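You operate a simulated robot arm through the tools that you are given. There is no shell and no other tool. Be economical: measure what you need, move in short steps, check, and stop when the job is done.

You are at the controls of a simulated two-armed robot. One attempt, no reset.

Task
Swap the plate with the blue block for the red one and clamp it.
Fine: hold the plate carrier with the other hand at each throw of the lever; the old plate goes in the parts tray.
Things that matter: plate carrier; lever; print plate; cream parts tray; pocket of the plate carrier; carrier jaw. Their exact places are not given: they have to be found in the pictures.

Only the result counts: the job must be done as asked and must still hold three seconds after the hand-in. Knocking over, shifting, dropping, spilling or breaking anything else fails it.

Robot
Two 7-joint arms with two-finger parallel grippers on one trunk, on a base that drives. Base frame: it is fixed to the floor where the robot stands at the start and does not move with it; the origin is under the middle of the robot, x ahead of it, y to its left, z up. Readings come in mm, degrees, newtons and seconds.
The left shoulder is at the start at [60, 143, 926], the right one opposite. With the tool pointing down near the work surface each hand reaches from about 320 to 740 mm from the robot's upright axis, wherever it stands, measured 20 degrees to its own side. Places, roughly: lever [500, 100, 900]; cream parts tray [700, 0, 800]; pocket of the plate carrier [500, -100, 800]; carrier jaw [500, 0, 800]. Payload 1.57 kg a hand.
The TCP of each hand is the grasp point between the finger pads, 30 mm short of the fingertips. In the tool frame z runs along the fingers and y along their closing line. Largest opening 110 mm; finger width 24, thickness 12; the body of the gripper, 48 by 112 mm, starts 78 mm behind the TCP.
Orientation is told as [roll, pitch, yaw] about the base's x, y, z axes, in that order, counted from this pose: with the fingers straight down and closing along the base's y, the tool's x points along the base's -x, its y along +y and its z along -z.

Tools
- The arms move only by the tool servo_tool. It takes "left_steps", "right_steps" or both (then of equal length, played together; a hand with none holds still); each is a list of rows, each a list of 3 entries, a list of its own where there are three numbers: the finger opening in mm, from 0 to 110, then the shift along the tool's x, y, z in mm, then the turn, a rotation vector about the tool's x, y, z in degrees. In form: [[gripper, [x, y, z], [rx, ry, rz]], ...]. A call has 1 to 20 rows; each row is the pose to reach, as a shift and turn from the pose commanded when the call began, along the tool's axes at that moment. A row lasts 0.2 s, in which the tool goes at most 50 mm and 8.6 degrees; a call with a longer step from one row to the next is refused whole, and so is a gripper value outside its range. Where a pose cannot be reached the arm comes as near as it can. A force on the tool above 60 N (or 10 N above the force at the start of the call, whichever is more), or a blocked arm, ends the call early, and 0.2 s more pass. Each finger travels about 45 mm/s and halts on what it meets, pressing with about 21 N; the grip force reading is that of the motor and also rises with nothing between the fingers. The clock runs only during rows and for 0.2 s after the last one: add rows that repeat a pose to give the fingers time. It gives the time, the measured TCP pose, the force on the tool (base axes), the opening and the grip force at its end, in the units of the frame above (readings bear some noise), and new pictures: "views" is both (left out), scene, wrist or none (wrist: the cameras of the hands that moved).
- Cameras (640 x 400 px; columns grow to the right, rows downward): "scene" is now at [41.6, -9.9, 1525.9]; the picture's right is [-0.15, -0.99, 0.00], its down [-0.82, 0.13, -0.56] and it looks along [0.55, -0.09, -0.83] (base axes); focal length 261 px, centre (320, 200). "left" rides on the left gripper at [70, -16, -141] in its tool frame; the picture's right is [0.23, 0.97, 0.00], its down [-0.86, 0.20, -0.48] and it looks along [-0.47, 0.11, 0.88] (tool axes); focal length 222 px, centre (320, 200). "right" rides on the right gripper at [70, 16, -141] in its tool frame; the picture's right is [-0.23, 0.97, 0.00], its down [-0.85, -0.20, -0.48] and it looks along [-0.47, -0.11, 0.88] (tool axes); focal length 222 px, centre (320, 200).
- slide_trunk(by): slides the trunk up (or, below 0, down) by that many mm; the arms and the scene camera ride with it, the base frame stays. It gives what a move gives, with no picture.
- drive_base(legs): drives the robot by 1 to 6 legs, each [ahead, left, turn to the left] in mm, mm and degrees, along the robot's own axes; the way and the turn of a leg run together, so that a leg with both is an arc; at most 1500 mm and 180 degrees a leg. The arms and the cameras ride along, it lands a little off, and it stops where it bumps. It gives what a move gives, and a new picture of the scene camera.
- head_to(pan, tilt): turns the head with the scene camera to pan (to the left, within 86 degrees either way) and tilt (down, from -29 to 69), counted from straight ahead of the robot. It gives what a move gives, and a new picture of the scene camera.
- pixel_to_xyz(camera, pixels): for up to 12 pixels [column, row] of the newest picture of that camera ("zoom" is the newest enlarged one), the place [x, y, z] in the base frame of the surface seen there, good to about 2 mm. The clock stands still meanwhile.
- enlarge(camera, box): a new picture of the part [left, top, right, bottom] of that camera's present view, enlarged. The clock stands still meanwhile.
- hand_in(): hands the job in; it is judged then, once.

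Keep the steps short. Do not move on a guess: measure, check each grasp and each placing, and mend mistakes. In all there are 80 turns and 260 pictures (those below and enlarged ones count). Leave the grippers open and the arms clear of the work at the hand-in unless told otherwise, and finish with a single line.

The tools are called by a JSON object that holds its "fn" and its "kwargs". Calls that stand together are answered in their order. servo_tool: Moves the arms, as the interface text tells. Its arguments: {"type":"object","properties":{"left_steps":{"type":"array","items":{"type":"array"}},"right_steps":{"type":"array","items":{"type":"array"}},"views":{"type":"string","enum":["both","scene","wrist","none"]}},"required":[]} The other tools are called the same way: slide_trunk (by) slides the trunk up or down; drive_base (legs) drives the base; head_to (pan, tilt) turns the head that bears the scene camera; pixel_to_xyz (camera, pixels) gives the place of the surface under pixels of a picture; enlarge (camera, box) takes an enlarged picture of a part of a camera's view; hand_in () hands the job in.

At the start:

```text
clock: 0.0
left_tool_pos: [547.1, 159.3, 1035.5]
left_ee_rot: [0.0, 0.0, 0.0]
left_ft_force: [-0.5, -0.6, 0.1]
left_grip_width: 110.1
left_finger_force: 0.0
right_tool_pos: [461.2, -264.5, 1076.3]
right_ee_rot: [-0.1, 0.0, 0.0]
right_ft_force: [-0.2, 0.0, -0.5]
right_grip_width: 110.1
right_finger_force: 0.1
trunk travel left (down, up): [-525.0, 65.0]
robot x, y, heading: [-2.2, -3.0, -0.0]
head pan, tilt: [-8.7, 55.8]
```

scene: 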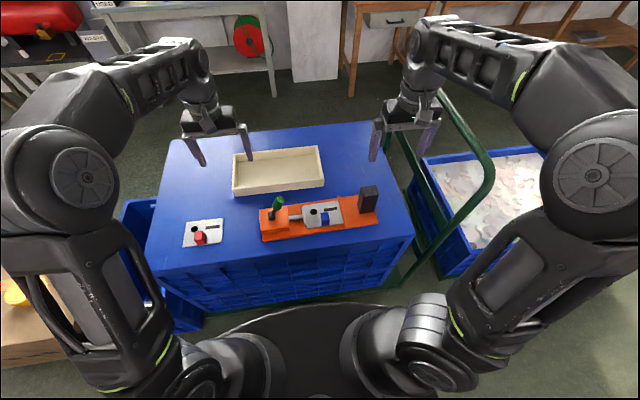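
right: 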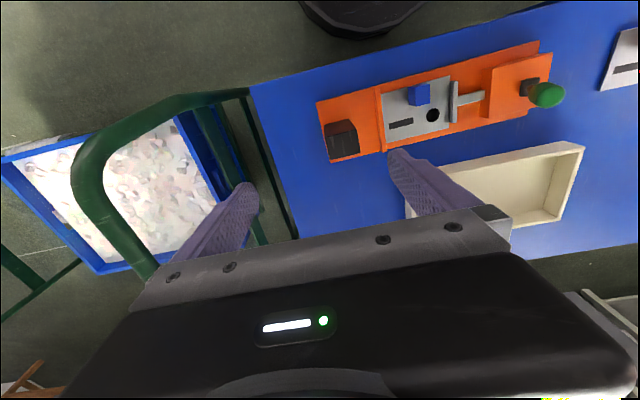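
left: 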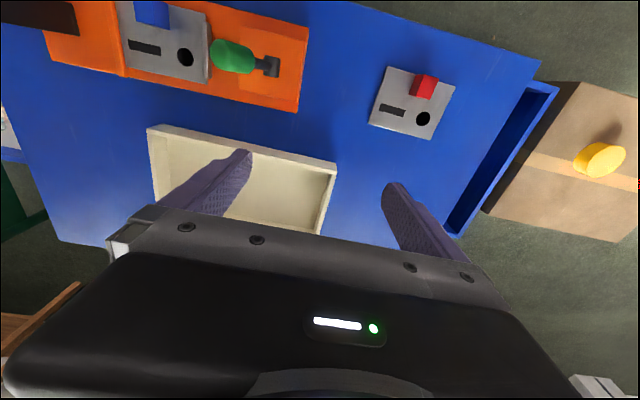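

I see the orange carrier with a green-knobbed lever, the plate with the blue block in it, the red plate on the left and the cream tray behind. I'll enlarge them.

{"fn": "enlarge", "kwargs": {"camera": "scene", "box": [240, 170, 400, 260]}}

{"fn": "enlarge", "kwargs": {"camera": "right", "box": [300, 20, 620, 220]}}

{"fn": "enlarge", "kwargs": {"camera": "left", "box": [0, 0, 480, 260]}}

```text
4.00 times, centred on (320, 215) of scene
```

zoom: 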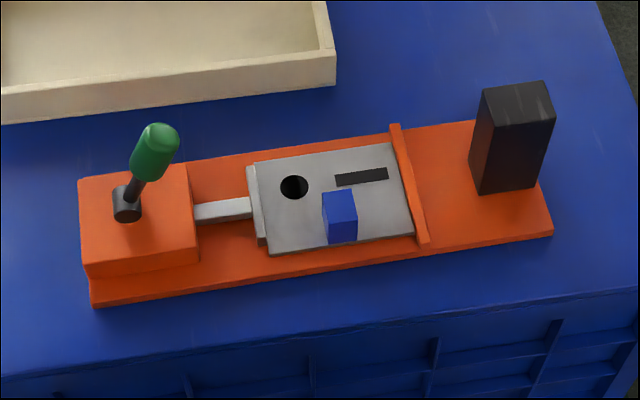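

```text
2.00 times, centred on (460, 120) of right
```

zoom: 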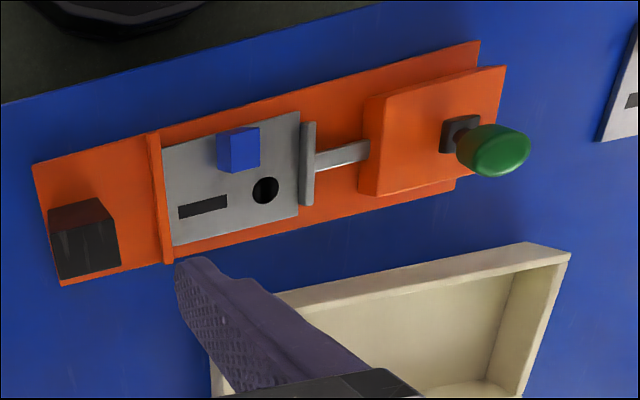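

```text
1.33 times, centred on (240, 130) of left
```

zoom: 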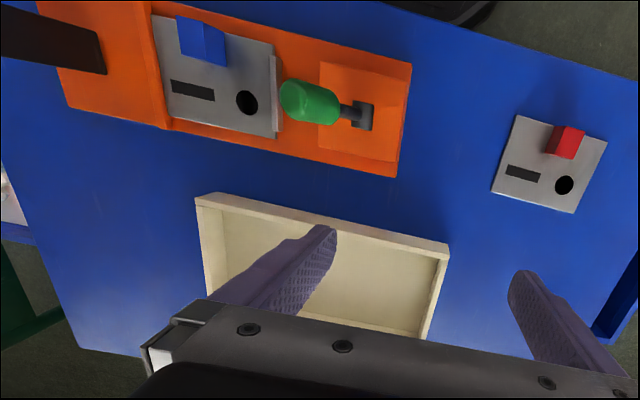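

The black block on the right end of the carrier looks like a hold. I'll measure key points in the scene.

{"fn": "pixel_to_xyz", "kwargs": {"camera": "scene", "pixels": [[279, 203], [279, 210], [274.5, 217], [271.7, 221], [260.5, 216], [286, 213], [289.5, 233.5], [262.5, 239], [295, 222.5], [304, 222.5], [303.5, 211.5], [305.5, 230.5]]}}

{"fn": "pixel_to_xyz", "kwargs": {"camera": "scene", "pixels": [[309, 231.5], [342, 227], [337, 207], [313.5, 217], [325, 220], [325, 226], [369, 193], [368, 205], [339, 203], [346, 230], [377, 228], [264, 245]]}}

{"fn": "enlarge", "kwargs": {"camera": "scene", "box": [160, 190, 280, 265]}}

```text
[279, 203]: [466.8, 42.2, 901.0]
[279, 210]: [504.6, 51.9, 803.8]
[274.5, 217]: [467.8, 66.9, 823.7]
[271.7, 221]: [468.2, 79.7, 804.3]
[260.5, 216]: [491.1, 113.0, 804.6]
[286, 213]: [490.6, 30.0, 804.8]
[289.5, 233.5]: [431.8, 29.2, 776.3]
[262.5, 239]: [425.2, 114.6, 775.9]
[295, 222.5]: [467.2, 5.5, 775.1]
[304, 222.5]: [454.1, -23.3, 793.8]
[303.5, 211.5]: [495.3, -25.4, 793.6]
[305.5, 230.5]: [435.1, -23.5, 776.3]
```

```text
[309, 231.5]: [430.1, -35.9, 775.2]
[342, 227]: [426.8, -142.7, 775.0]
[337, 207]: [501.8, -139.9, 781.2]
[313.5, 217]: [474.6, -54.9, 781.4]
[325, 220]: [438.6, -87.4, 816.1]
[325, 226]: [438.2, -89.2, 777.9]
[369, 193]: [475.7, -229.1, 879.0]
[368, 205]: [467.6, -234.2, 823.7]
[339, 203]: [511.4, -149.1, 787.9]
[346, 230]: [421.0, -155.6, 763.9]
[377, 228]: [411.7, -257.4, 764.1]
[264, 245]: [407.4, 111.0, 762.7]
```

```text
5.33 times, centred on (220, 228) of scene
```

zoom: 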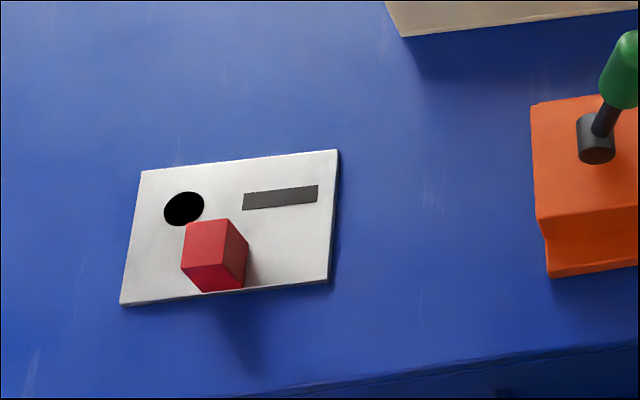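

Now the red plate (zoom), then the tray.

{"fn": "pixel_to_xyz", "kwargs": {"camera": "zoom", "pixels": [[143, 173], [335, 153], [326, 277], [123, 301], [188, 224], [226, 222], [246, 241], [208, 260], [205, 243], [185, 208], [222, 275]]}}

{"fn": "pixel_to_xyz", "kwargs": {"camera": "scene", "pixels": [[233, 154], [319, 147], [324, 182], [232, 190], [280, 170], [250, 180], [310, 175], [278, 188]]}}

{"fn": "enlarge", "kwargs": {"camera": "scene", "box": [250, 190, 346, 250]}}

```text
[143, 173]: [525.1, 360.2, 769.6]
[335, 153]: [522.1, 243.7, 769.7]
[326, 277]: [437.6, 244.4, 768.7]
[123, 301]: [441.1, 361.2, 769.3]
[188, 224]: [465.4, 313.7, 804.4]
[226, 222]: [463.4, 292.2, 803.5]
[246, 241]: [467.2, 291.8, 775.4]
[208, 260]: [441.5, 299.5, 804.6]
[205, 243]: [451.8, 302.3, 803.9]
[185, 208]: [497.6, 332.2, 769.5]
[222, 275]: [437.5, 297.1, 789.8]
```

```text
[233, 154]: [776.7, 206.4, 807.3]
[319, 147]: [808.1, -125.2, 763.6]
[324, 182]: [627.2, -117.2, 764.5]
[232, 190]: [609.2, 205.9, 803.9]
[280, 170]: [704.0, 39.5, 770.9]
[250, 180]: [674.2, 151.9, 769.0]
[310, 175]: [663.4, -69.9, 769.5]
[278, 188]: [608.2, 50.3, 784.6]
```

```text
6.67 times, centred on (298, 220) of scene
```

zoom: 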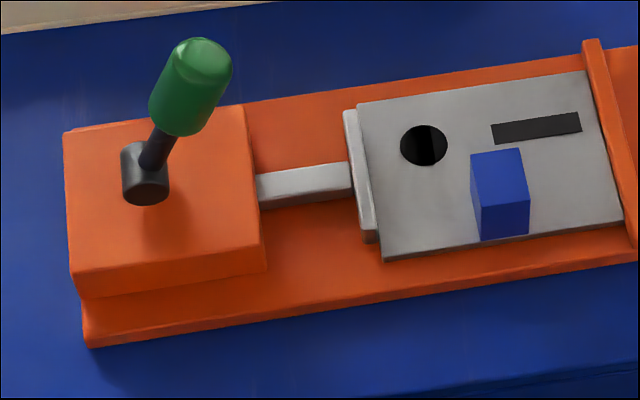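

{"fn": "pixel_to_xyz", "kwargs": {"camera": "zoom", "pixels": [[360, 106], [588, 73], [622, 222], [387, 258], [424, 146], [474, 155], [520, 151], [526, 206], [482, 211], [200, 48], [177, 90], [596, 130]]}}

{"fn": "pixel_to_xyz", "kwargs": {"camera": "zoom", "pixels": [[190, 42], [225, 58], [200, 115], [160, 105], [180, 130], [155, 150], [144, 190], [350, 112], [370, 240], [348, 180], [300, 180], [362, 170]]}}

{"fn": "enlarge", "kwargs": {"camera": "scene", "box": [334, 175, 398, 235]}}

```text
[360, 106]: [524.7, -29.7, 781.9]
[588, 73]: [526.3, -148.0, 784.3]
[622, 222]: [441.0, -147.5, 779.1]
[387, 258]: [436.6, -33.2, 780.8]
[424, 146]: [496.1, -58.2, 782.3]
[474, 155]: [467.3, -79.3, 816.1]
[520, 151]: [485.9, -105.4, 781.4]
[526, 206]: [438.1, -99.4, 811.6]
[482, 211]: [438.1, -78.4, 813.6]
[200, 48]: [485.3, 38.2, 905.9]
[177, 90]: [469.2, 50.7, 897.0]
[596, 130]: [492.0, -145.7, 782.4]
```

```text
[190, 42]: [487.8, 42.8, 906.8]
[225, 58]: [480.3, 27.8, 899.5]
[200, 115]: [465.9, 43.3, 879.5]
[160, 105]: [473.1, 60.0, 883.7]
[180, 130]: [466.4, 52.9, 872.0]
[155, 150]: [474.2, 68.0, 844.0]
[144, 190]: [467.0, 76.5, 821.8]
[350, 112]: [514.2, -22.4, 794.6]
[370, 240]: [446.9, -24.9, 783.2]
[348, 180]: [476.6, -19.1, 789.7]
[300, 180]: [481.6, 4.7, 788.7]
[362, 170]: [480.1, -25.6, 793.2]
```

```text
6.67 times, centred on (366, 205) of scene
```

zoom: 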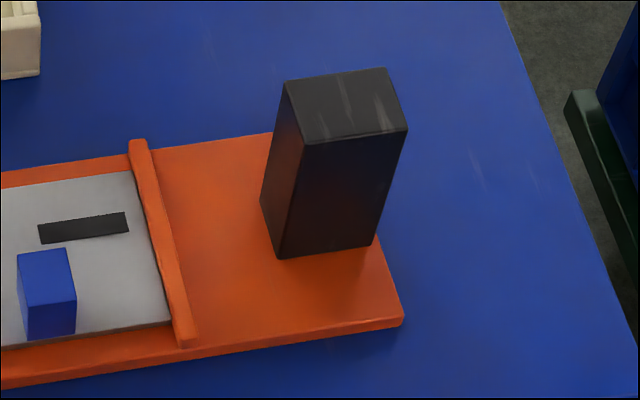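

{"fn": "pixel_to_xyz", "kwargs": {"camera": "zoom", "pixels": [[288, 86], [384, 70], [403, 128], [303, 140], [340, 105], [284, 252], [370, 244], [340, 200], [400, 320], [272, 135], [180, 340], [264, 200]]}}

{"fn": "pixel_to_xyz", "kwargs": {"camera": "left", "pixels": [[265, 65], [275, 65], [235, 55], [300, 40], [295, 105], [150, 130], [335, 165], [325, 180], [160, 145], [240, 150]]}}

```text
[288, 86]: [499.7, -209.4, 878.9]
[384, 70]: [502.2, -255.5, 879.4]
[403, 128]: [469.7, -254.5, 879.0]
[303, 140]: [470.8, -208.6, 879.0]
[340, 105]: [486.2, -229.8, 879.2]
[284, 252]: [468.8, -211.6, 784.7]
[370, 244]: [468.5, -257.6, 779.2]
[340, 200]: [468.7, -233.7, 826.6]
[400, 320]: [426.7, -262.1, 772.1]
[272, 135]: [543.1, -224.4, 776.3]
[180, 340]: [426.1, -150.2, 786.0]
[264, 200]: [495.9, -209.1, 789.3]
```

```text
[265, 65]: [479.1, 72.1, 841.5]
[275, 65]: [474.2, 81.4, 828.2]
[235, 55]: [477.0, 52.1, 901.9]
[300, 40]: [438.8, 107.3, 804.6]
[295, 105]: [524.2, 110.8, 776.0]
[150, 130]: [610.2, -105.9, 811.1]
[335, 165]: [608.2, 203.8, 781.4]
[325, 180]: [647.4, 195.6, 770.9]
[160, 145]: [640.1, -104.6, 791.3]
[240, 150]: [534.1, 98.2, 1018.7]
```

Handle block: x 469–502, y −256…−209, top z 879. The lever tilts toward −y with its knob near (482, 42, 890) and its pivot near (480, 77, 815). I'll bring the right hand over the handle and down around it without gripping yet.

{"fn": "servo_tool", "kwargs": {"right_steps": [[110, [-12, 16, 0], [0, 0, 0]], [110, [-24.5, 32.5, 0], [0, 0, 0]], [110, [-24.5, 32.5, 45], [0, 0, 0]], [110, [-24.5, 32.5, 90], [0, 0, 0]], [110, [-24.5, 32.5, 135], [0, 0, 0]], [110, [-24.5, 32.5, 175], [0, 0, 0]], [110, [-24.5, 32.5, 200], [0, 0, 0]], [110, [-24.5, 32.5, 221], [0, 0, 0]], [110, [-24.5, 32.5, 221], [0, 0, 0]]]}}

```text
clock: 2.0
left_tool_pos: [546.2, 159.5, 1037.0]
left_ee_rot: [0.0, 0.0, 0.0]
left_ft_force: [0.3, 0.4, 0.4]
left_grip_width: 110.1
left_finger_force: 0.0
right_tool_pos: [481.9, -232.9, 855.7]
right_ee_rot: [0.0, -0.1, 0.1]
right_ft_force: [0.1, 0.4, 0.4]
right_grip_width: 109.8
right_finger_force: 0.0
trunk travel left (down, up): [-525.0, 65.0]
robot x, y, heading: [2.8, 0.9, -0.1]
head pan, tilt: [-8.7, 55.8]
```

scene: 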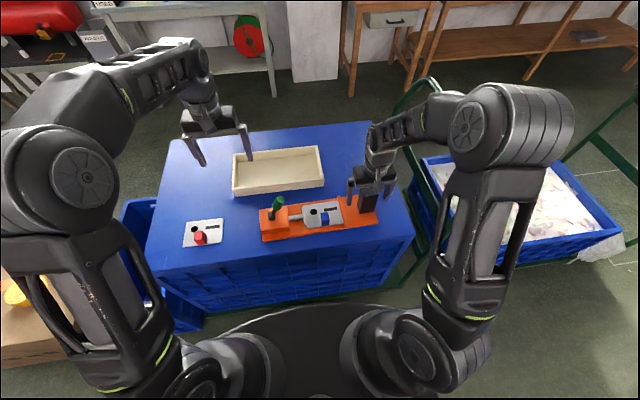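
right: 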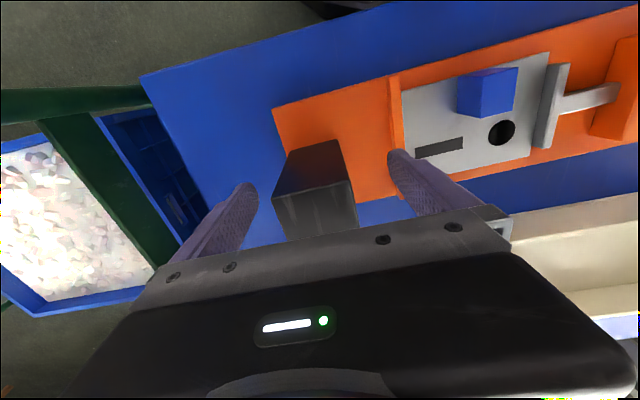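

The handle sits between the fingers. I'll close the right hand on it and bring the left hand above the lever.

{"fn": "servo_tool", "kwargs": {"right_steps": [[80, [0, 0, 0], [0, 0, 0]], [60, [0, 0, 0], [0, 0, 0]], [45, [0, 0, 0], [0, 0, 0]], [40, [0, 0, 0], [0, 0, 0]], [40, [0, 0, 0], [0, 0, 0]], [40, [0, 0, 0], [0, 0, 0]]], "left_steps": [[100, [16, -28, 15], [0, 0, 0]], [90, [32, -56, 30], [0, 0, 0]], [80, [48, -84, 45], [0, 0, 0]], [80, [64, -114, 60], [0, 0, 0]], [80, [64, -114, 70], [0, 0, 0]], [80, [64, -114, 70], [0, 0, 0]]]}}

```text
clock: 3.4
left_tool_pos: [482.8, 45.1, 965.1]
left_ee_rot: [0.0, 0.0, 0.0]
left_ft_force: [-0.2, -0.9, 0.0]
left_grip_width: 80.1
left_finger_force: 0.0
right_tool_pos: [482.7, -232.0, 855.6]
right_ee_rot: [-0.1, -0.1, 0.0]
right_ft_force: [0.1, -1.4, 0.5]
right_grip_width: 50.3
right_finger_force: 20.7
trunk travel left (down, up): [-525.0, 65.0]
robot x, y, heading: [3.7, 0.5, 0.0]
head pan, tilt: [-8.7, 55.8]
```

scene: 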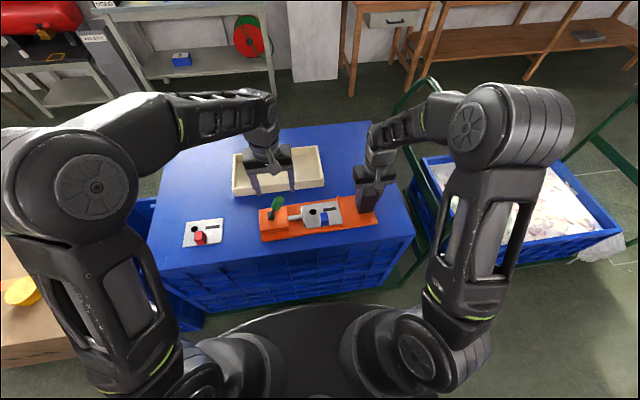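
right: 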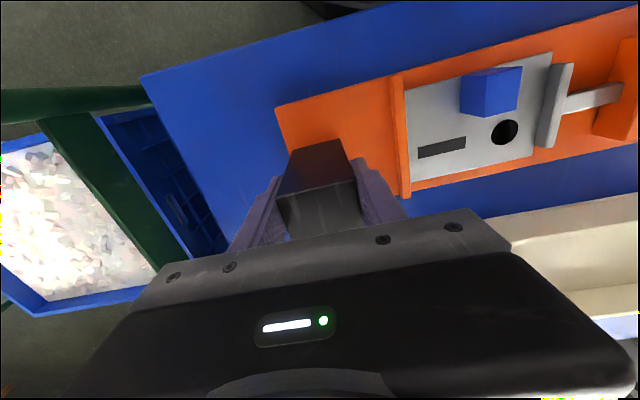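
left: 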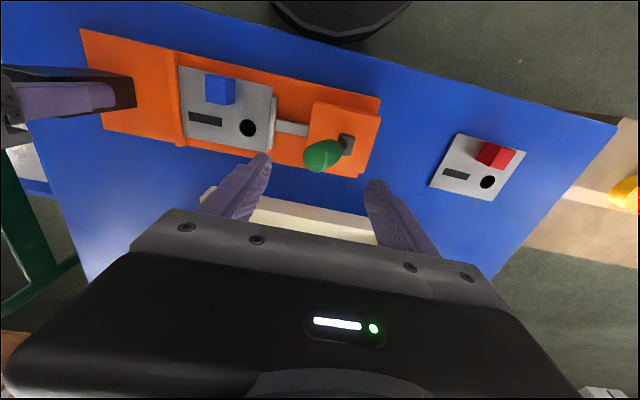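

The handle is gripped at 50 mm and 20.7 N. I'll lower the left hand so its fingers straddle the knob.

{"fn": "servo_tool", "kwargs": {"left_steps": [[80, [0, 0, 35], [0, 0, 0]], [80, [0, 0, 60], [0, 0, 0]], [80, [0, 0, 72], [0, 0, 0]], [80, [0, 0, 72], [0, 0, 0]]]}}

```text
clock: 4.4
left_tool_pos: [481.5, 46.2, 894.4]
left_ee_rot: [0.0, 0.1, -0.1]
left_ft_force: [0.1, 0.2, 0.2]
left_grip_width: 80.1
left_finger_force: 0.0
right_tool_pos: [482.1, -232.9, 855.3]
right_ee_rot: [0.0, 0.1, 0.1]
right_ft_force: [-1.8, -1.3, 0.0]
right_grip_width: 50.2
right_finger_force: 20.8
trunk travel left (down, up): [-525.0, 65.0]
robot x, y, heading: [0.9, -2.6, 0.2]
head pan, tilt: [-8.7, 55.8]
```

scene: 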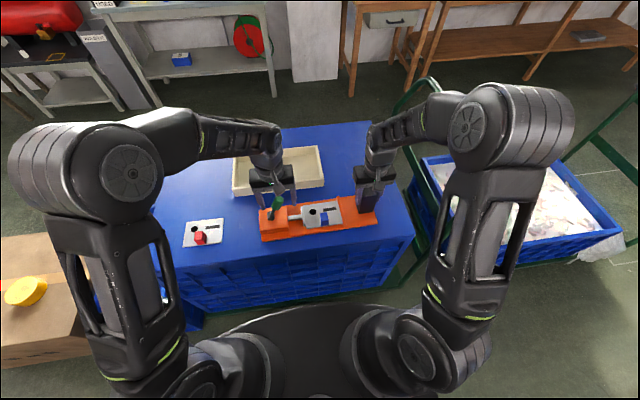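
left: 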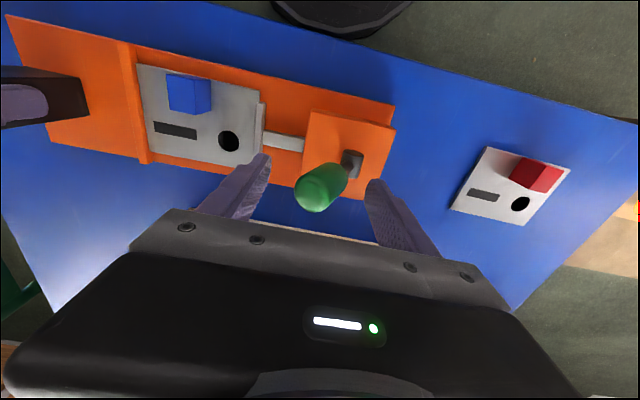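

{"fn": "pixel_to_xyz", "kwargs": {"camera": "left", "pixels": [[316, 195], [310, 205], [330, 180], [325, 170], [300, 185], [265, 157], [375, 185]]}}

{"fn": "enlarge", "kwargs": {"camera": "scene", "box": [240, 170, 350, 250]}}

```text
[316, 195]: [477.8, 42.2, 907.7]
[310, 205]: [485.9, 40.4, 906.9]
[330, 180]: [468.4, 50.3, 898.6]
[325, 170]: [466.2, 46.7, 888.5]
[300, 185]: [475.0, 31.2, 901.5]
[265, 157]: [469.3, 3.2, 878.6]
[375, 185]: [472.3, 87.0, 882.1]
```

```text
5.00 times, centred on (295, 210) of scene
```

zoom: 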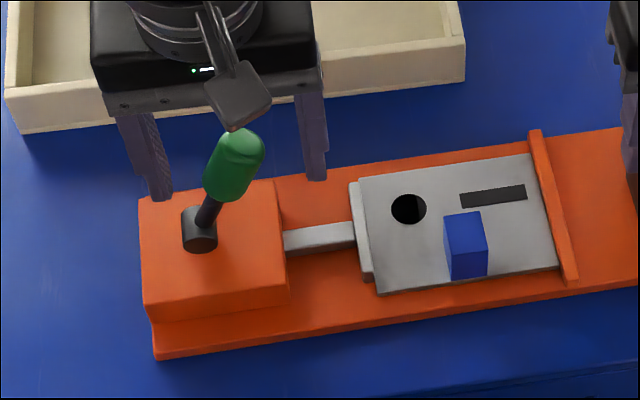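

The knob is between the fingers. I'll narrow the opening to 46 and push toward +y slowly while the right hand holds.

{"fn": "servo_tool", "kwargs": {"left_steps": [[60, [0, 0, 0], [0, 0, 0]], [46, [0, 0, 0], [0, 0, 0]], [46, [0, 10, 0], [0, 0, 0]], [46, [0, 20, 0], [0, 0, 0]], [46, [0, 30, 0], [0, 0, 0]], [46, [0, 40, 0], [0, 0, 0]], [46, [0, 50, 0], [0, 0, 0]], [46, [0, 60, 0], [0, 0, 0]], [46, [0, 70, 0], [0, 0, 0]]], "right_steps": [[40, [0, 0, 0], [0, 0, 0]], [40, [0, 0, 0], [0, 0, 0]], [40, [0, 0, 0], [0, 0, 0]], [40, [0, 0, 0], [0, 0, 0]], [40, [0, 0, 0], [0, 0, 0]], [40, [0, 0, 0], [0, 0, 0]], [40, [0, 0, 0], [0, 0, 0]], [40, [0, 0, 0], [0, 0, 0]], [40, [0, 0, 0], [0, 0, 0]]]}}

{"fn": "enlarge", "kwargs": {"camera": "scene", "box": [240, 170, 350, 250]}}

```text
clock: 6.4
left_tool_pos: [482.3, 116.4, 894.3]
left_ee_rot: [0.0, 0.0, 0.0]
left_ft_force: [1.0, -5.9, -1.7]
left_grip_width: 51.3
left_finger_force: 3.2
right_tool_pos: [483.8, -231.9, 855.0]
right_ee_rot: [0.0, 0.0, 0.1]
right_ft_force: [-0.5, 7.4, 1.2]
right_grip_width: 49.9
right_finger_force: 21.6
trunk travel left (down, up): [-525.0, 65.0]
robot x, y, heading: [1.8, 0.1, 0.1]
head pan, tilt: [-8.7, 55.8]
```

scene: 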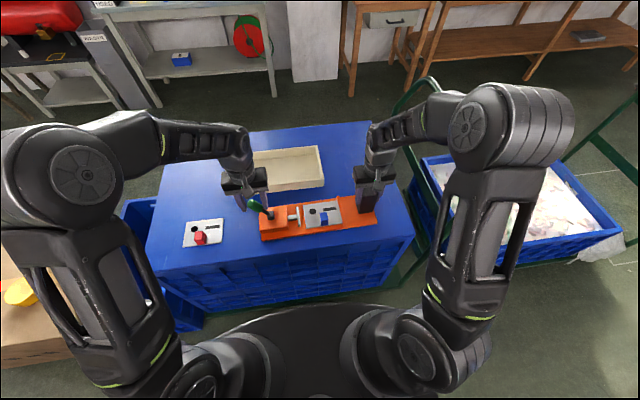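
right: 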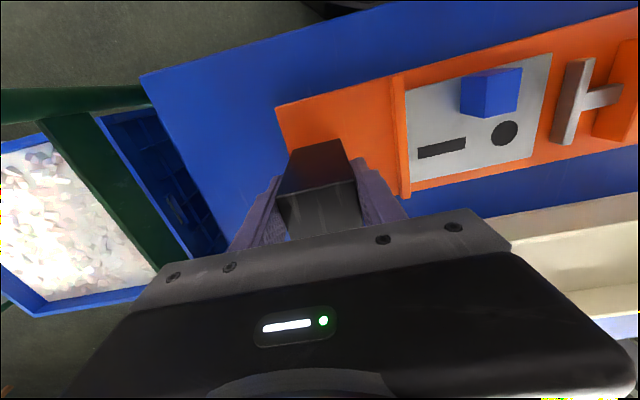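
left: 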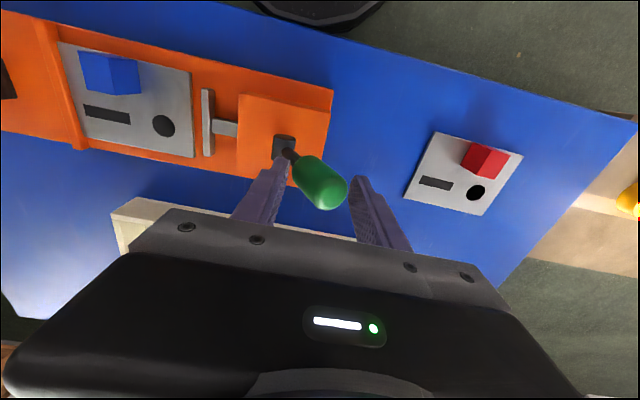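

```text
5.00 times, centred on (295, 210) of scene
```

zoom: 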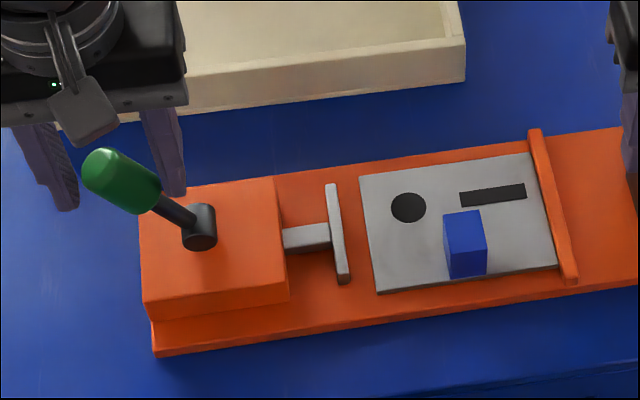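

The jaw has moved back about 18 mm. I'll push a bit further to find the lever's end stop.

{"fn": "servo_tool", "kwargs": {"left_steps": [[46, [0, 8, 2], [0, 0, 0]], [46, [0, 16, 5], [0, 0, 0]], [46, [0, 24, 8], [0, 0, 0]], [46, [0, 30, 10], [0, 0, 0]], [46, [0, 30, 10], [0, 0, 0]]], "right_steps": [[40, [0, 0, 0], [0, 0, 0]], [40, [0, 0, 0], [0, 0, 0]], [40, [0, 0, 0], [0, 0, 0]], [40, [0, 0, 0], [0, 0, 0]], [40, [0, 0, 0], [0, 0, 0]]]}}

{"fn": "enlarge", "kwargs": {"camera": "scene", "box": [240, 170, 350, 250]}}

```text
clock: 7.6
left_tool_pos: [481.7, 139.3, 886.1]
left_ee_rot: [-0.6, -0.4, -0.4]
left_ft_force: [4.0, -42.9, 14.3]
left_grip_width: 83.4
left_finger_force: 20.9
right_tool_pos: [483.1, -228.2, 856.4]
right_ee_rot: [0.3, -0.1, 0.3]
right_ft_force: [-1.6, 37.2, -0.5]
right_grip_width: 50.2
right_finger_force: 20.5
trunk travel left (down, up): [-525.0, 65.0]
robot x, y, heading: [1.3, -5.4, -0.0]
head pan, tilt: [-8.7, 55.8]
```

scene: 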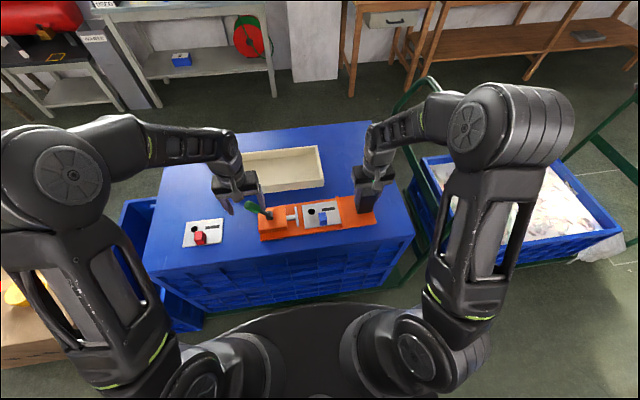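
right: 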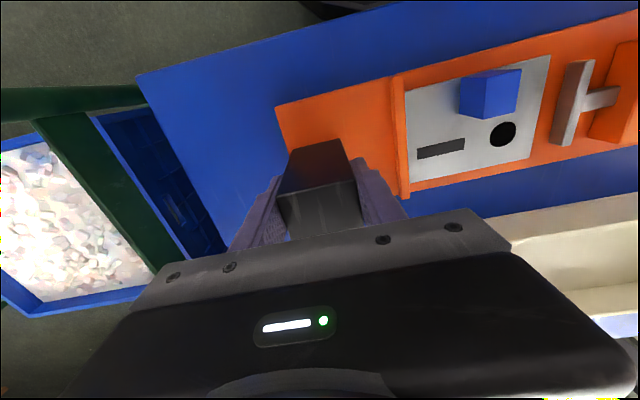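
left: 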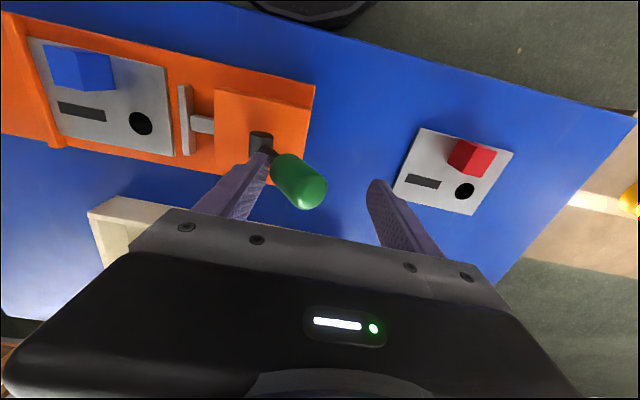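

```text
5.00 times, centred on (295, 210) of scene
```

zoom: 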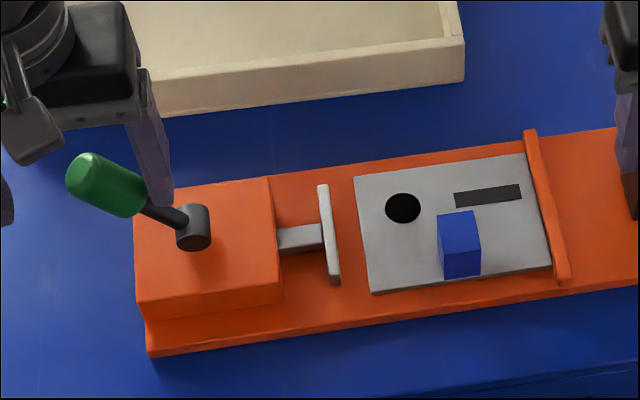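

End stop reached: the force rose and the carrier crept about 4 mm against the right hand's compliance. I'll back off the left hand and lift clear, and the right hand should spring back.

{"fn": "servo_tool", "kwargs": {"left_steps": [[80, [0, -10, 0], [0, 0, 0]], [90, [0, -10, -10], [0, 0, 0]], [90, [0, -6, -50], [0, 0, 0]], [90, [0, -6, -90], [0, 0, 0]], [90, [0, -6, -90], [0, 0, 0]]], "right_steps": [[40, [0, 0, 0], [0, 0, 0]], [40, [0, 0, 0], [0, 0, 0]], [40, [0, 0, 0], [0, 0, 0]], [40, [0, 0, 0], [0, 0, 0]], [40, [0, 0, 0], [0, 0, 0]]]}}

{"fn": "enlarge", "kwargs": {"camera": "scene", "box": [250, 190, 346, 250]}}

```text
clock: 8.8
left_tool_pos: [484.0, 141.9, 974.4]
left_ee_rot: [0.1, 0.0, 0.0]
left_ft_force: [0.9, -0.2, 0.1]
left_grip_width: 90.0
left_finger_force: 0.0
right_tool_pos: [482.0, -232.7, 855.4]
right_ee_rot: [0.1, 0.0, 0.0]
right_ft_force: [0.5, -1.5, 0.2]
right_grip_width: 50.1
right_finger_force: 20.5
trunk travel left (down, up): [-525.0, 65.0]
robot x, y, heading: [1.3, -1.2, 0.1]
head pan, tilt: [-8.7, 55.8]
```

scene: 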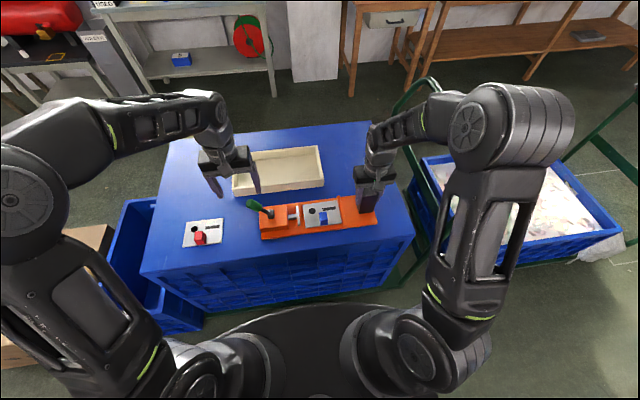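
right: 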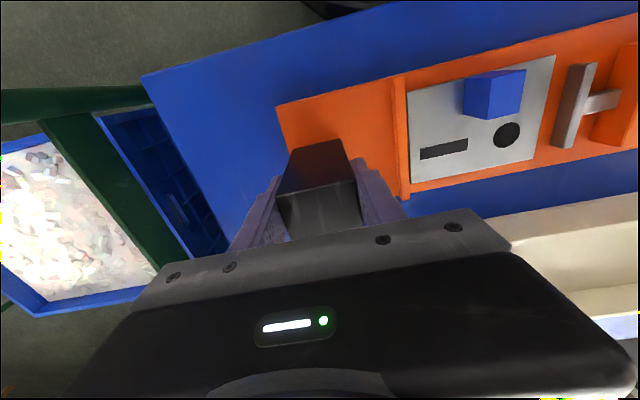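
left: 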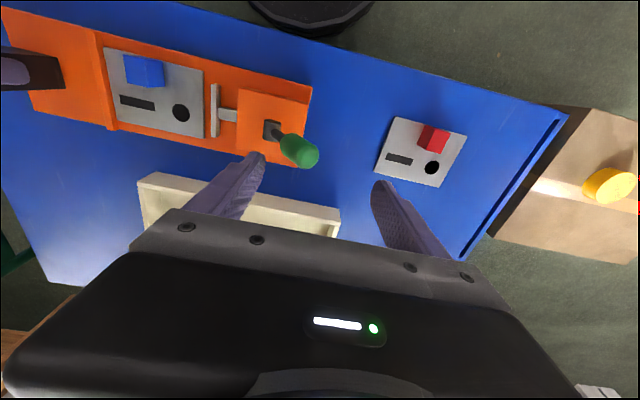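

```text
6.67 times, centred on (298, 220) of scene
```

zoom: 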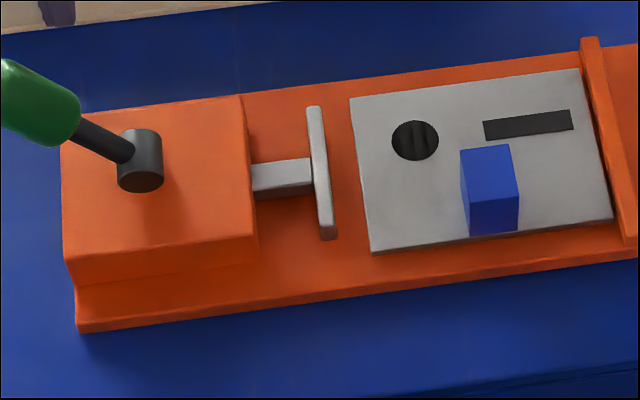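

The carrier is back and the jaw is open. I'll release the handle with the right hand and raise it straight up. The left hand moves over the red block and stays high.

{"fn": "servo_tool", "kwargs": {"right_steps": [[70, [0, 0, 0], [0, 0, 0]], [90, [0, 0, 0], [0, 0, 0]], [100, [0, 0, 0], [0, 0, 0]], [100, [0, 0, -20], [0, 0, 0]], [100, [0, 0, -60], [0, 0, 0]], [90, [0, 0, -100], [0, 0, 0]], [80, [0, 0, -110], [0, 0, 0]]], "left_steps": [[90, [8, 40, 0], [0, 0, 0]], [80, [16, 80, 0], [0, 0, 0]], [70, [24, 120, 0], [0, 0, 0]], [60, [32, 161, 0], [0, 0, 0]], [60, [32, 161, 30], [0, 0, 0]], [60, [32, 161, 60], [0, 0, 0]], [60, [32, 161, 60], [0, 0, 0]]]}}

{"fn": "enlarge", "kwargs": {"camera": "scene", "box": [290, 190, 386, 250]}}

```text
clock: 10.4
left_tool_pos: [449.0, 300.7, 914.2]
left_ee_rot: [0.0, 0.1, 0.0]
left_ft_force: [-0.6, -0.6, -0.9]
left_grip_width: 60.1
left_finger_force: 0.0
right_tool_pos: [485.0, -231.3, 963.9]
right_ee_rot: [0.0, 0.0, 0.0]
right_ft_force: [-0.7, 0.0, 0.7]
right_grip_width: 80.0
right_finger_force: 0.1
trunk travel left (down, up): [-525.0, 65.0]
robot x, y, heading: [-0.6, -0.3, -0.1]
head pan, tilt: [-8.7, 55.8]
```

scene: 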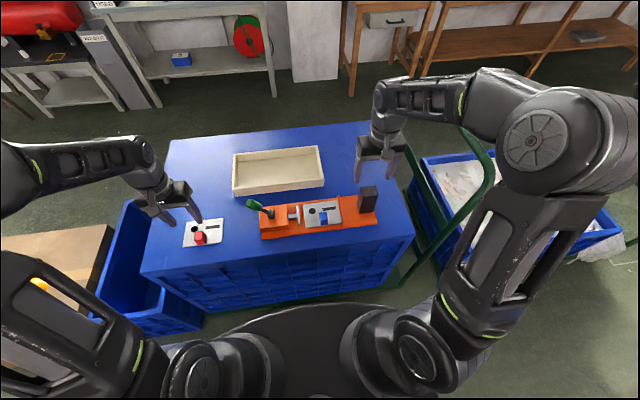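
right: 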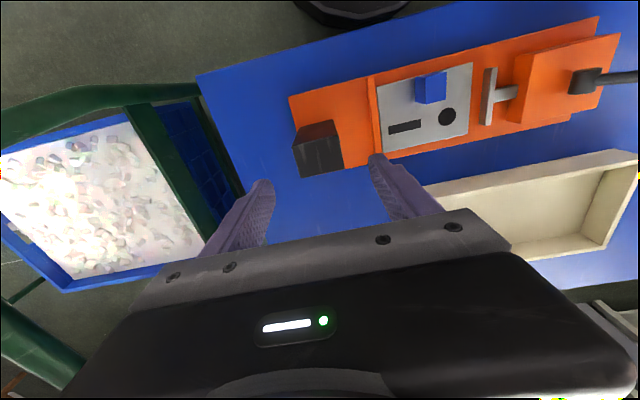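
left: 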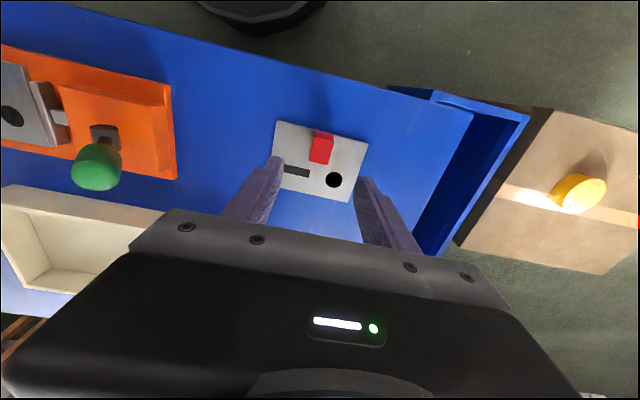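

```text
6.67 times, centred on (338, 220) of scene
```

zoom: 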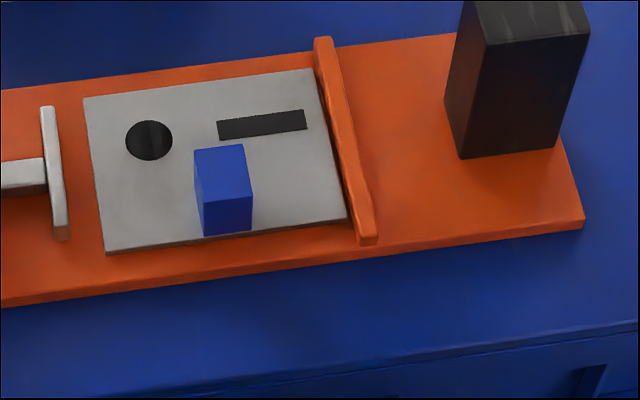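

{"fn": "pixel_to_xyz", "kwargs": {"camera": "zoom", "pixels": [[86, 100], [309, 71], [342, 217], [108, 251], [197, 153], [242, 147], [250, 193], [206, 200], [324, 40], [366, 238], [580, 222], [54, 150]]}}

{"fn": "pixel_to_xyz", "kwargs": {"camera": "left", "pixels": [[275, 123], [366, 146], [347, 202], [314, 134], [332, 138], [329, 163], [312, 160], [320, 150], [262, 168], [370, 186], [86, 150], [110, 180]]}}

{"fn": "enlarge", "kwargs": {"camera": "left", "box": [240, 100, 400, 220]}}

```text
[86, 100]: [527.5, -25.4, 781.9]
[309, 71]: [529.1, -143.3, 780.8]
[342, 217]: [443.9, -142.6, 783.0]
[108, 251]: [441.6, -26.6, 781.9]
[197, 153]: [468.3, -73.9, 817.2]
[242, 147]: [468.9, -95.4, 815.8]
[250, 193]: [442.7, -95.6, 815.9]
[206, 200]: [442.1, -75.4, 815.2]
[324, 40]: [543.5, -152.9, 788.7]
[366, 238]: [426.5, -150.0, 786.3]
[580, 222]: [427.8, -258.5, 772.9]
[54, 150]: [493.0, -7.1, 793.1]
```

```text
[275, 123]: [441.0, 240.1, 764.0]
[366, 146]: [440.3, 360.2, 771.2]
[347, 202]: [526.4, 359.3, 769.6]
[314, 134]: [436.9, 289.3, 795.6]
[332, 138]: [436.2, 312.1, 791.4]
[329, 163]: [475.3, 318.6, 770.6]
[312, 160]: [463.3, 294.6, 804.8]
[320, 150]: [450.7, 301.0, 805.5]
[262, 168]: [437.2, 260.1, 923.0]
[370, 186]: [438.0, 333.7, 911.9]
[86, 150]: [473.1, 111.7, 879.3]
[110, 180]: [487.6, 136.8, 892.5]
```

```text
3.33 times, centred on (320, 160) of left
```

zoom: 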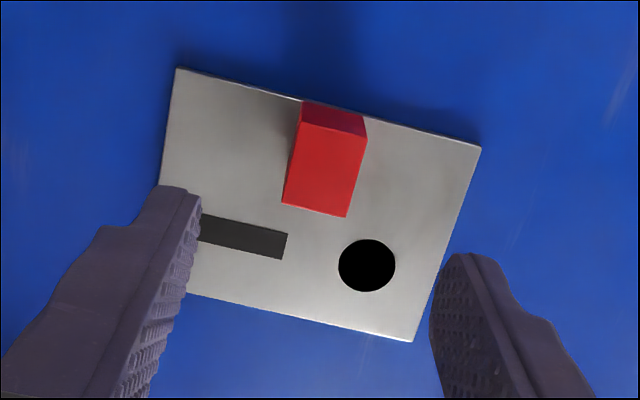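

The blue block centre is (455, −85) with its top at 816 and its plate at 782. The right hand goes over it, then down, open.

{"fn": "servo_tool", "kwargs": {"right_steps": [[60, [8, 40, 0], [0, 0, 0]], [60, [16, 80, 0], [0, 0, 0]], [60, [24, 120, 0], [0, 0, 0]], [60, [30, 146, 0], [0, 0, 0]], [60, [30, 146, 40], [0, 0, 0]], [60, [30, 146, 80], [0, 0, 0]], [60, [30, 146, 110], [0, 0, 0]], [60, [30, 146, 110], [0, 0, 0]]]}}

{"fn": "enlarge", "kwargs": {"camera": "right", "box": [200, 80, 440, 230]}}

```text
clock: 12.2
left_tool_pos: [449.1, 301.0, 915.1]
left_ee_rot: [0.0, -0.1, -0.1]
left_ft_force: [0.6, -0.1, -0.1]
left_grip_width: 59.9
left_finger_force: 0.0
right_tool_pos: [455.7, -84.4, 854.7]
right_ee_rot: [0.0, -0.1, 0.0]
right_ft_force: [-0.1, 0.0, 0.4]
right_grip_width: 60.1
right_finger_force: 0.0
trunk travel left (down, up): [-525.0, 65.0]
robot x, y, heading: [-0.4, -4.7, -0.1]
head pan, tilt: [-8.7, 55.8]
```

scene: 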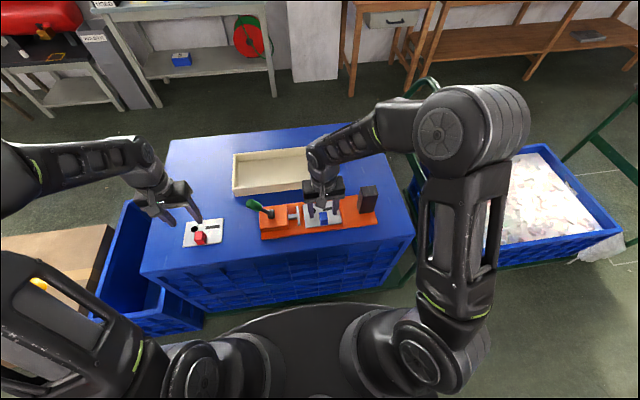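
right: 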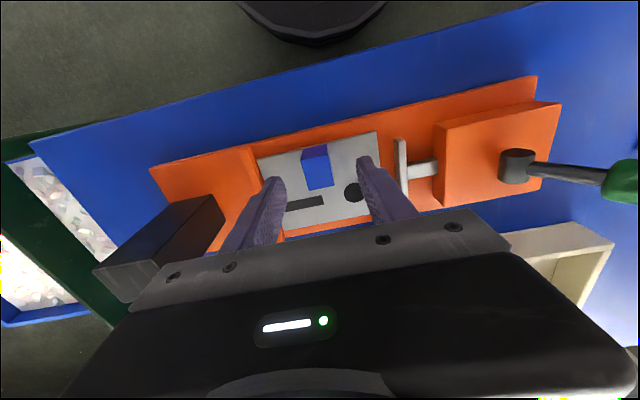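

```text
2.67 times, centred on (320, 155) of right
```

zoom: 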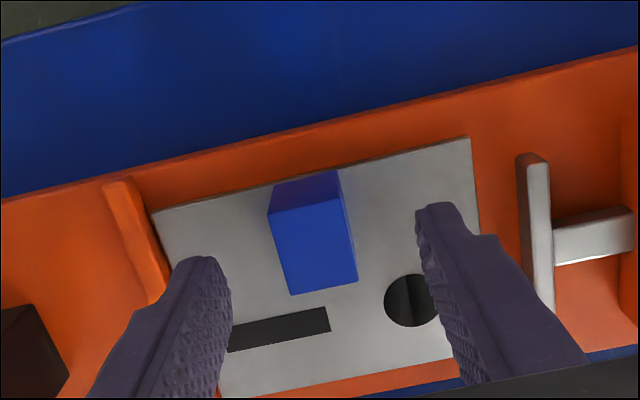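

Aligned. I'll go down 39 mm and close on the block.

{"fn": "servo_tool", "kwargs": {"right_steps": [[60, [0, 0, 20], [0, 0, 0]], [60, [0, 0, 38.5], [0, 0, 0]], [60, [0, 0, 38.5], [0, 0, 0]], [40, [0, 0, 38.5], [0, 0, 0]], [20, [0, 0, 38.5], [0, 0, 0]], [12, [0, 0, 38.5], [0, 0, 0]], [10, [0, 0, 38.5], [0, 0, 0]], [10, [0, 0, 38.5], [0, 0, 0]]], "views": "wrist"}}

{"fn": "enlarge", "kwargs": {"camera": "right", "box": [200, 80, 440, 230]}}

```text
clock: 14.0
left_tool_pos: [450.5, 301.5, 915.9]
left_ee_rot: [0.0, 0.0, 0.0]
left_ft_force: [-0.4, -0.1, 0.3]
left_grip_width: 59.8
left_finger_force: 0.2
right_tool_pos: [454.0, -84.9, 817.3]
right_ee_rot: [0.0, 0.1, 0.0]
right_ft_force: [-0.7, -1.4, 0.1]
right_grip_width: 23.6
right_finger_force: 21.1
trunk travel left (down, up): [-525.0, 65.0]
robot x, y, heading: [3.0, 2.0, -0.2]
head pan, tilt: [-8.7, 55.8]
```

right: 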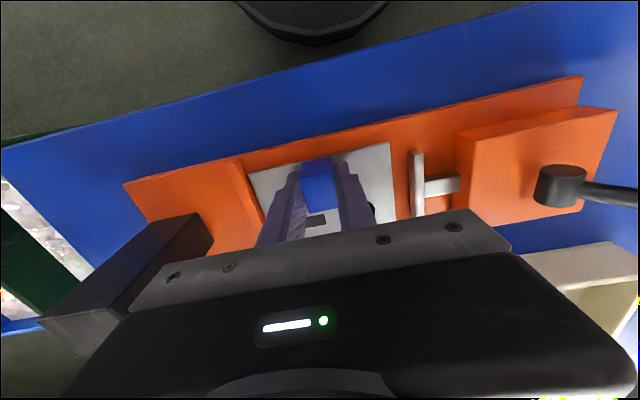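

```text
2.67 times, centred on (320, 155) of right
```

zoom: 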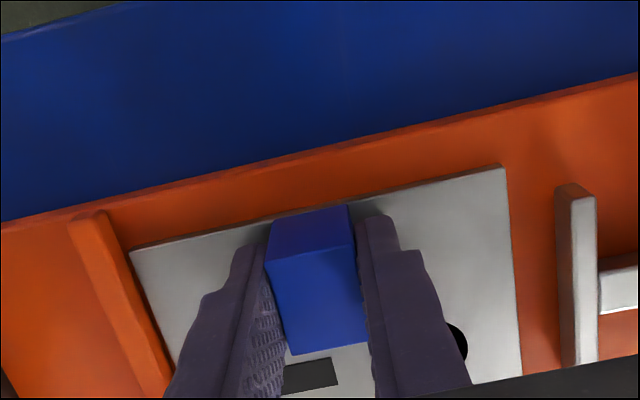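

Gripped at 23.6 mm and 21 N. I'll lift 100 mm straight up and check.

{"fn": "servo_tool", "kwargs": {"right_steps": [[10, [0, 0, -8], [0, 0, 0]], [10, [0, 0, -20], [0, 0, 0]], [10, [0, 0, -45], [0, 0, 0]], [10, [0, 0, -75], [0, 0, 0]], [10, [0, 0, -100], [0, 0, 0]], [10, [0, 0, -100], [0, 0, 0]]]}}

{"fn": "enlarge", "kwargs": {"camera": "scene", "box": [270, 160, 398, 240]}}

```text
clock: 15.4
left_tool_pos: [450.7, 301.3, 915.5]
left_ee_rot: [0.0, 0.0, 0.0]
left_ft_force: [-0.7, 0.2, 0.4]
left_grip_width: 60.0
left_finger_force: 0.0
right_tool_pos: [454.9, -84.8, 916.5]
right_ee_rot: [0.0, 0.0, 0.1]
right_ft_force: [-0.2, 0.3, -3.2]
right_grip_width: 24.3
right_finger_force: 20.7
trunk travel left (down, up): [-525.0, 65.0]
robot x, y, heading: [-0.9, -0.8, -0.0]
head pan, tilt: [-8.7, 55.8]
```

scene: 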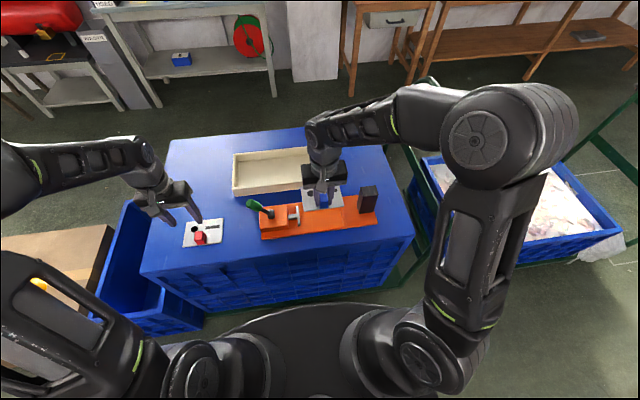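
right: 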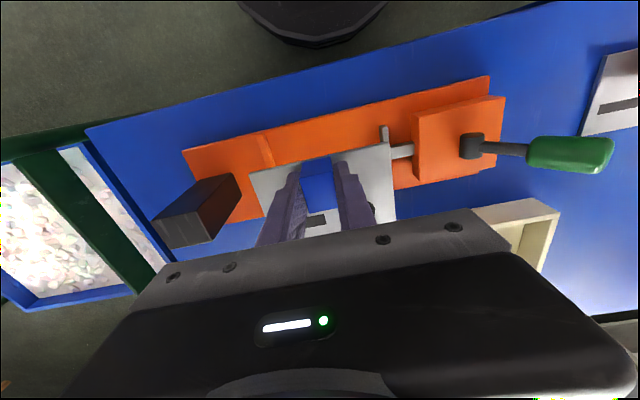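

```text
5.00 times, centred on (334, 200) of scene
```

zoom: 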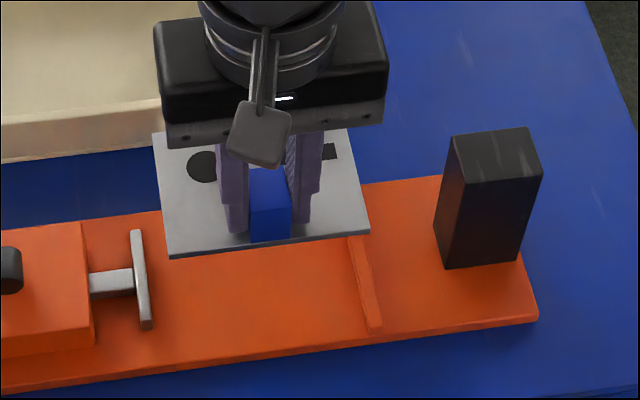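

Holding about 0.3 kg, plate level; the pocket is a plain flat bed. I'll carry it over the tray to (662, −25).

{"fn": "servo_tool", "kwargs": {"right_steps": [[10, [-30, 9, 0], [0, 0, 0]], [10, [-70, 20, 0], [0, 0, 0]], [10, [-110, 32, 0], [0, 0, 0]], [10, [-150, 44, 0], [0, 0, 0]], [10, [-185, 54, 0], [0, 0, 0]], [10, [-207, 60, 0], [0, 0, 0]], [10, [-207, 60, 0], [0, 0, 0]]]}}

{"fn": "enlarge", "kwargs": {"camera": "scene", "box": [220, 120, 380, 220]}}

```text
clock: 17.0
left_tool_pos: [449.8, 301.8, 913.8]
left_ee_rot: [0.1, 0.0, -0.1]
left_ft_force: [-0.1, -0.3, 0.2]
left_grip_width: 60.1
left_finger_force: 0.1
right_tool_pos: [662.2, -27.0, 916.2]
right_ee_rot: [0.0, 0.1, 0.0]
right_ft_force: [0.9, -0.4, -4.3]
right_grip_width: 23.5
right_finger_force: 20.9
trunk travel left (down, up): [-525.0, 65.0]
robot x, y, heading: [1.6, -3.0, -0.2]
head pan, tilt: [-8.7, 55.8]
```

scene: 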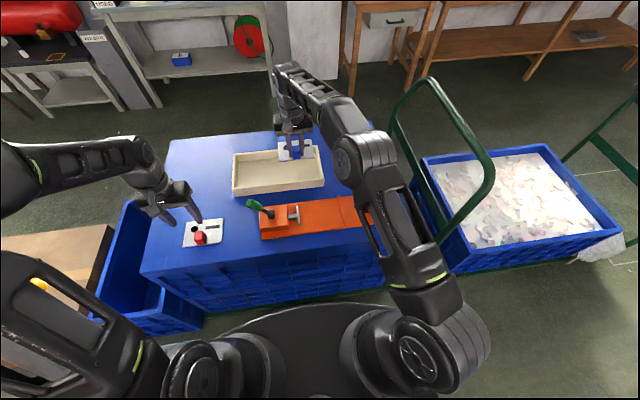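
right: 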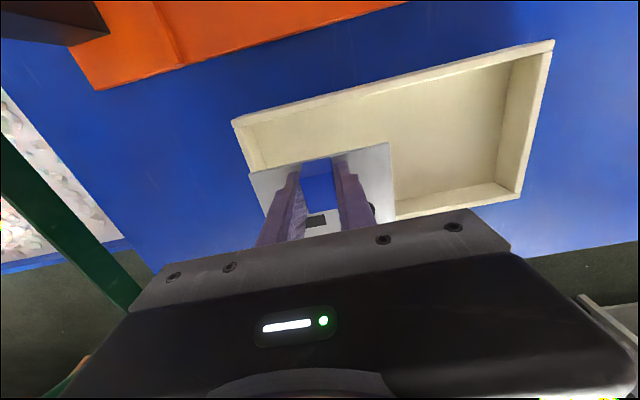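

```text
4.00 times, centred on (300, 170) of scene
```

zoom: 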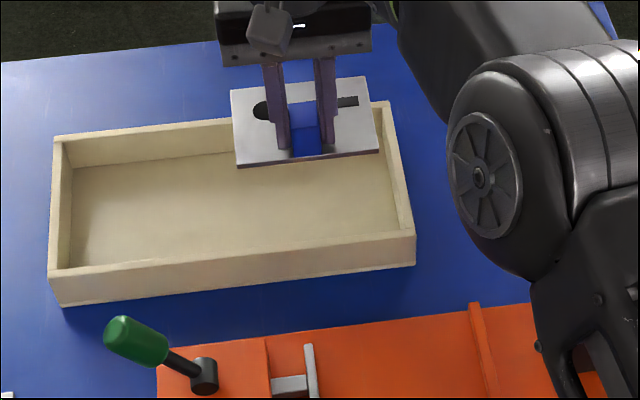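

I'll check the tray rim against the plate.

{"fn": "pixel_to_xyz", "kwargs": {"camera": "right", "pixels": [[236, 122], [548, 44], [517, 193], [400, 215], [300, 130], [450, 130], [252, 175], [387, 146]]}}

{"fn": "pixel_to_xyz", "kwargs": {"camera": "zoom", "pixels": [[410, 235], [385, 105], [58, 270], [62, 140], [230, 200], [240, 166], [376, 152], [360, 80]]}}

```text
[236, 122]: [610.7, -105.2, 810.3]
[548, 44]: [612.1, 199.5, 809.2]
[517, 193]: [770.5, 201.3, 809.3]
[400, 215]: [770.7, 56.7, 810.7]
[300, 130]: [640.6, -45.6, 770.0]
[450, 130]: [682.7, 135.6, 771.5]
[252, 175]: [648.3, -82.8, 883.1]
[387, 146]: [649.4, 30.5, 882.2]
```

```text
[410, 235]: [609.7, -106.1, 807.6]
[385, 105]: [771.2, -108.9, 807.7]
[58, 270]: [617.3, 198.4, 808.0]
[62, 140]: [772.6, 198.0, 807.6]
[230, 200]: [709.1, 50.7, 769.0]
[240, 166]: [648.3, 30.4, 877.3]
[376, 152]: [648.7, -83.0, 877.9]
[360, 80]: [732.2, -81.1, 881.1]
```

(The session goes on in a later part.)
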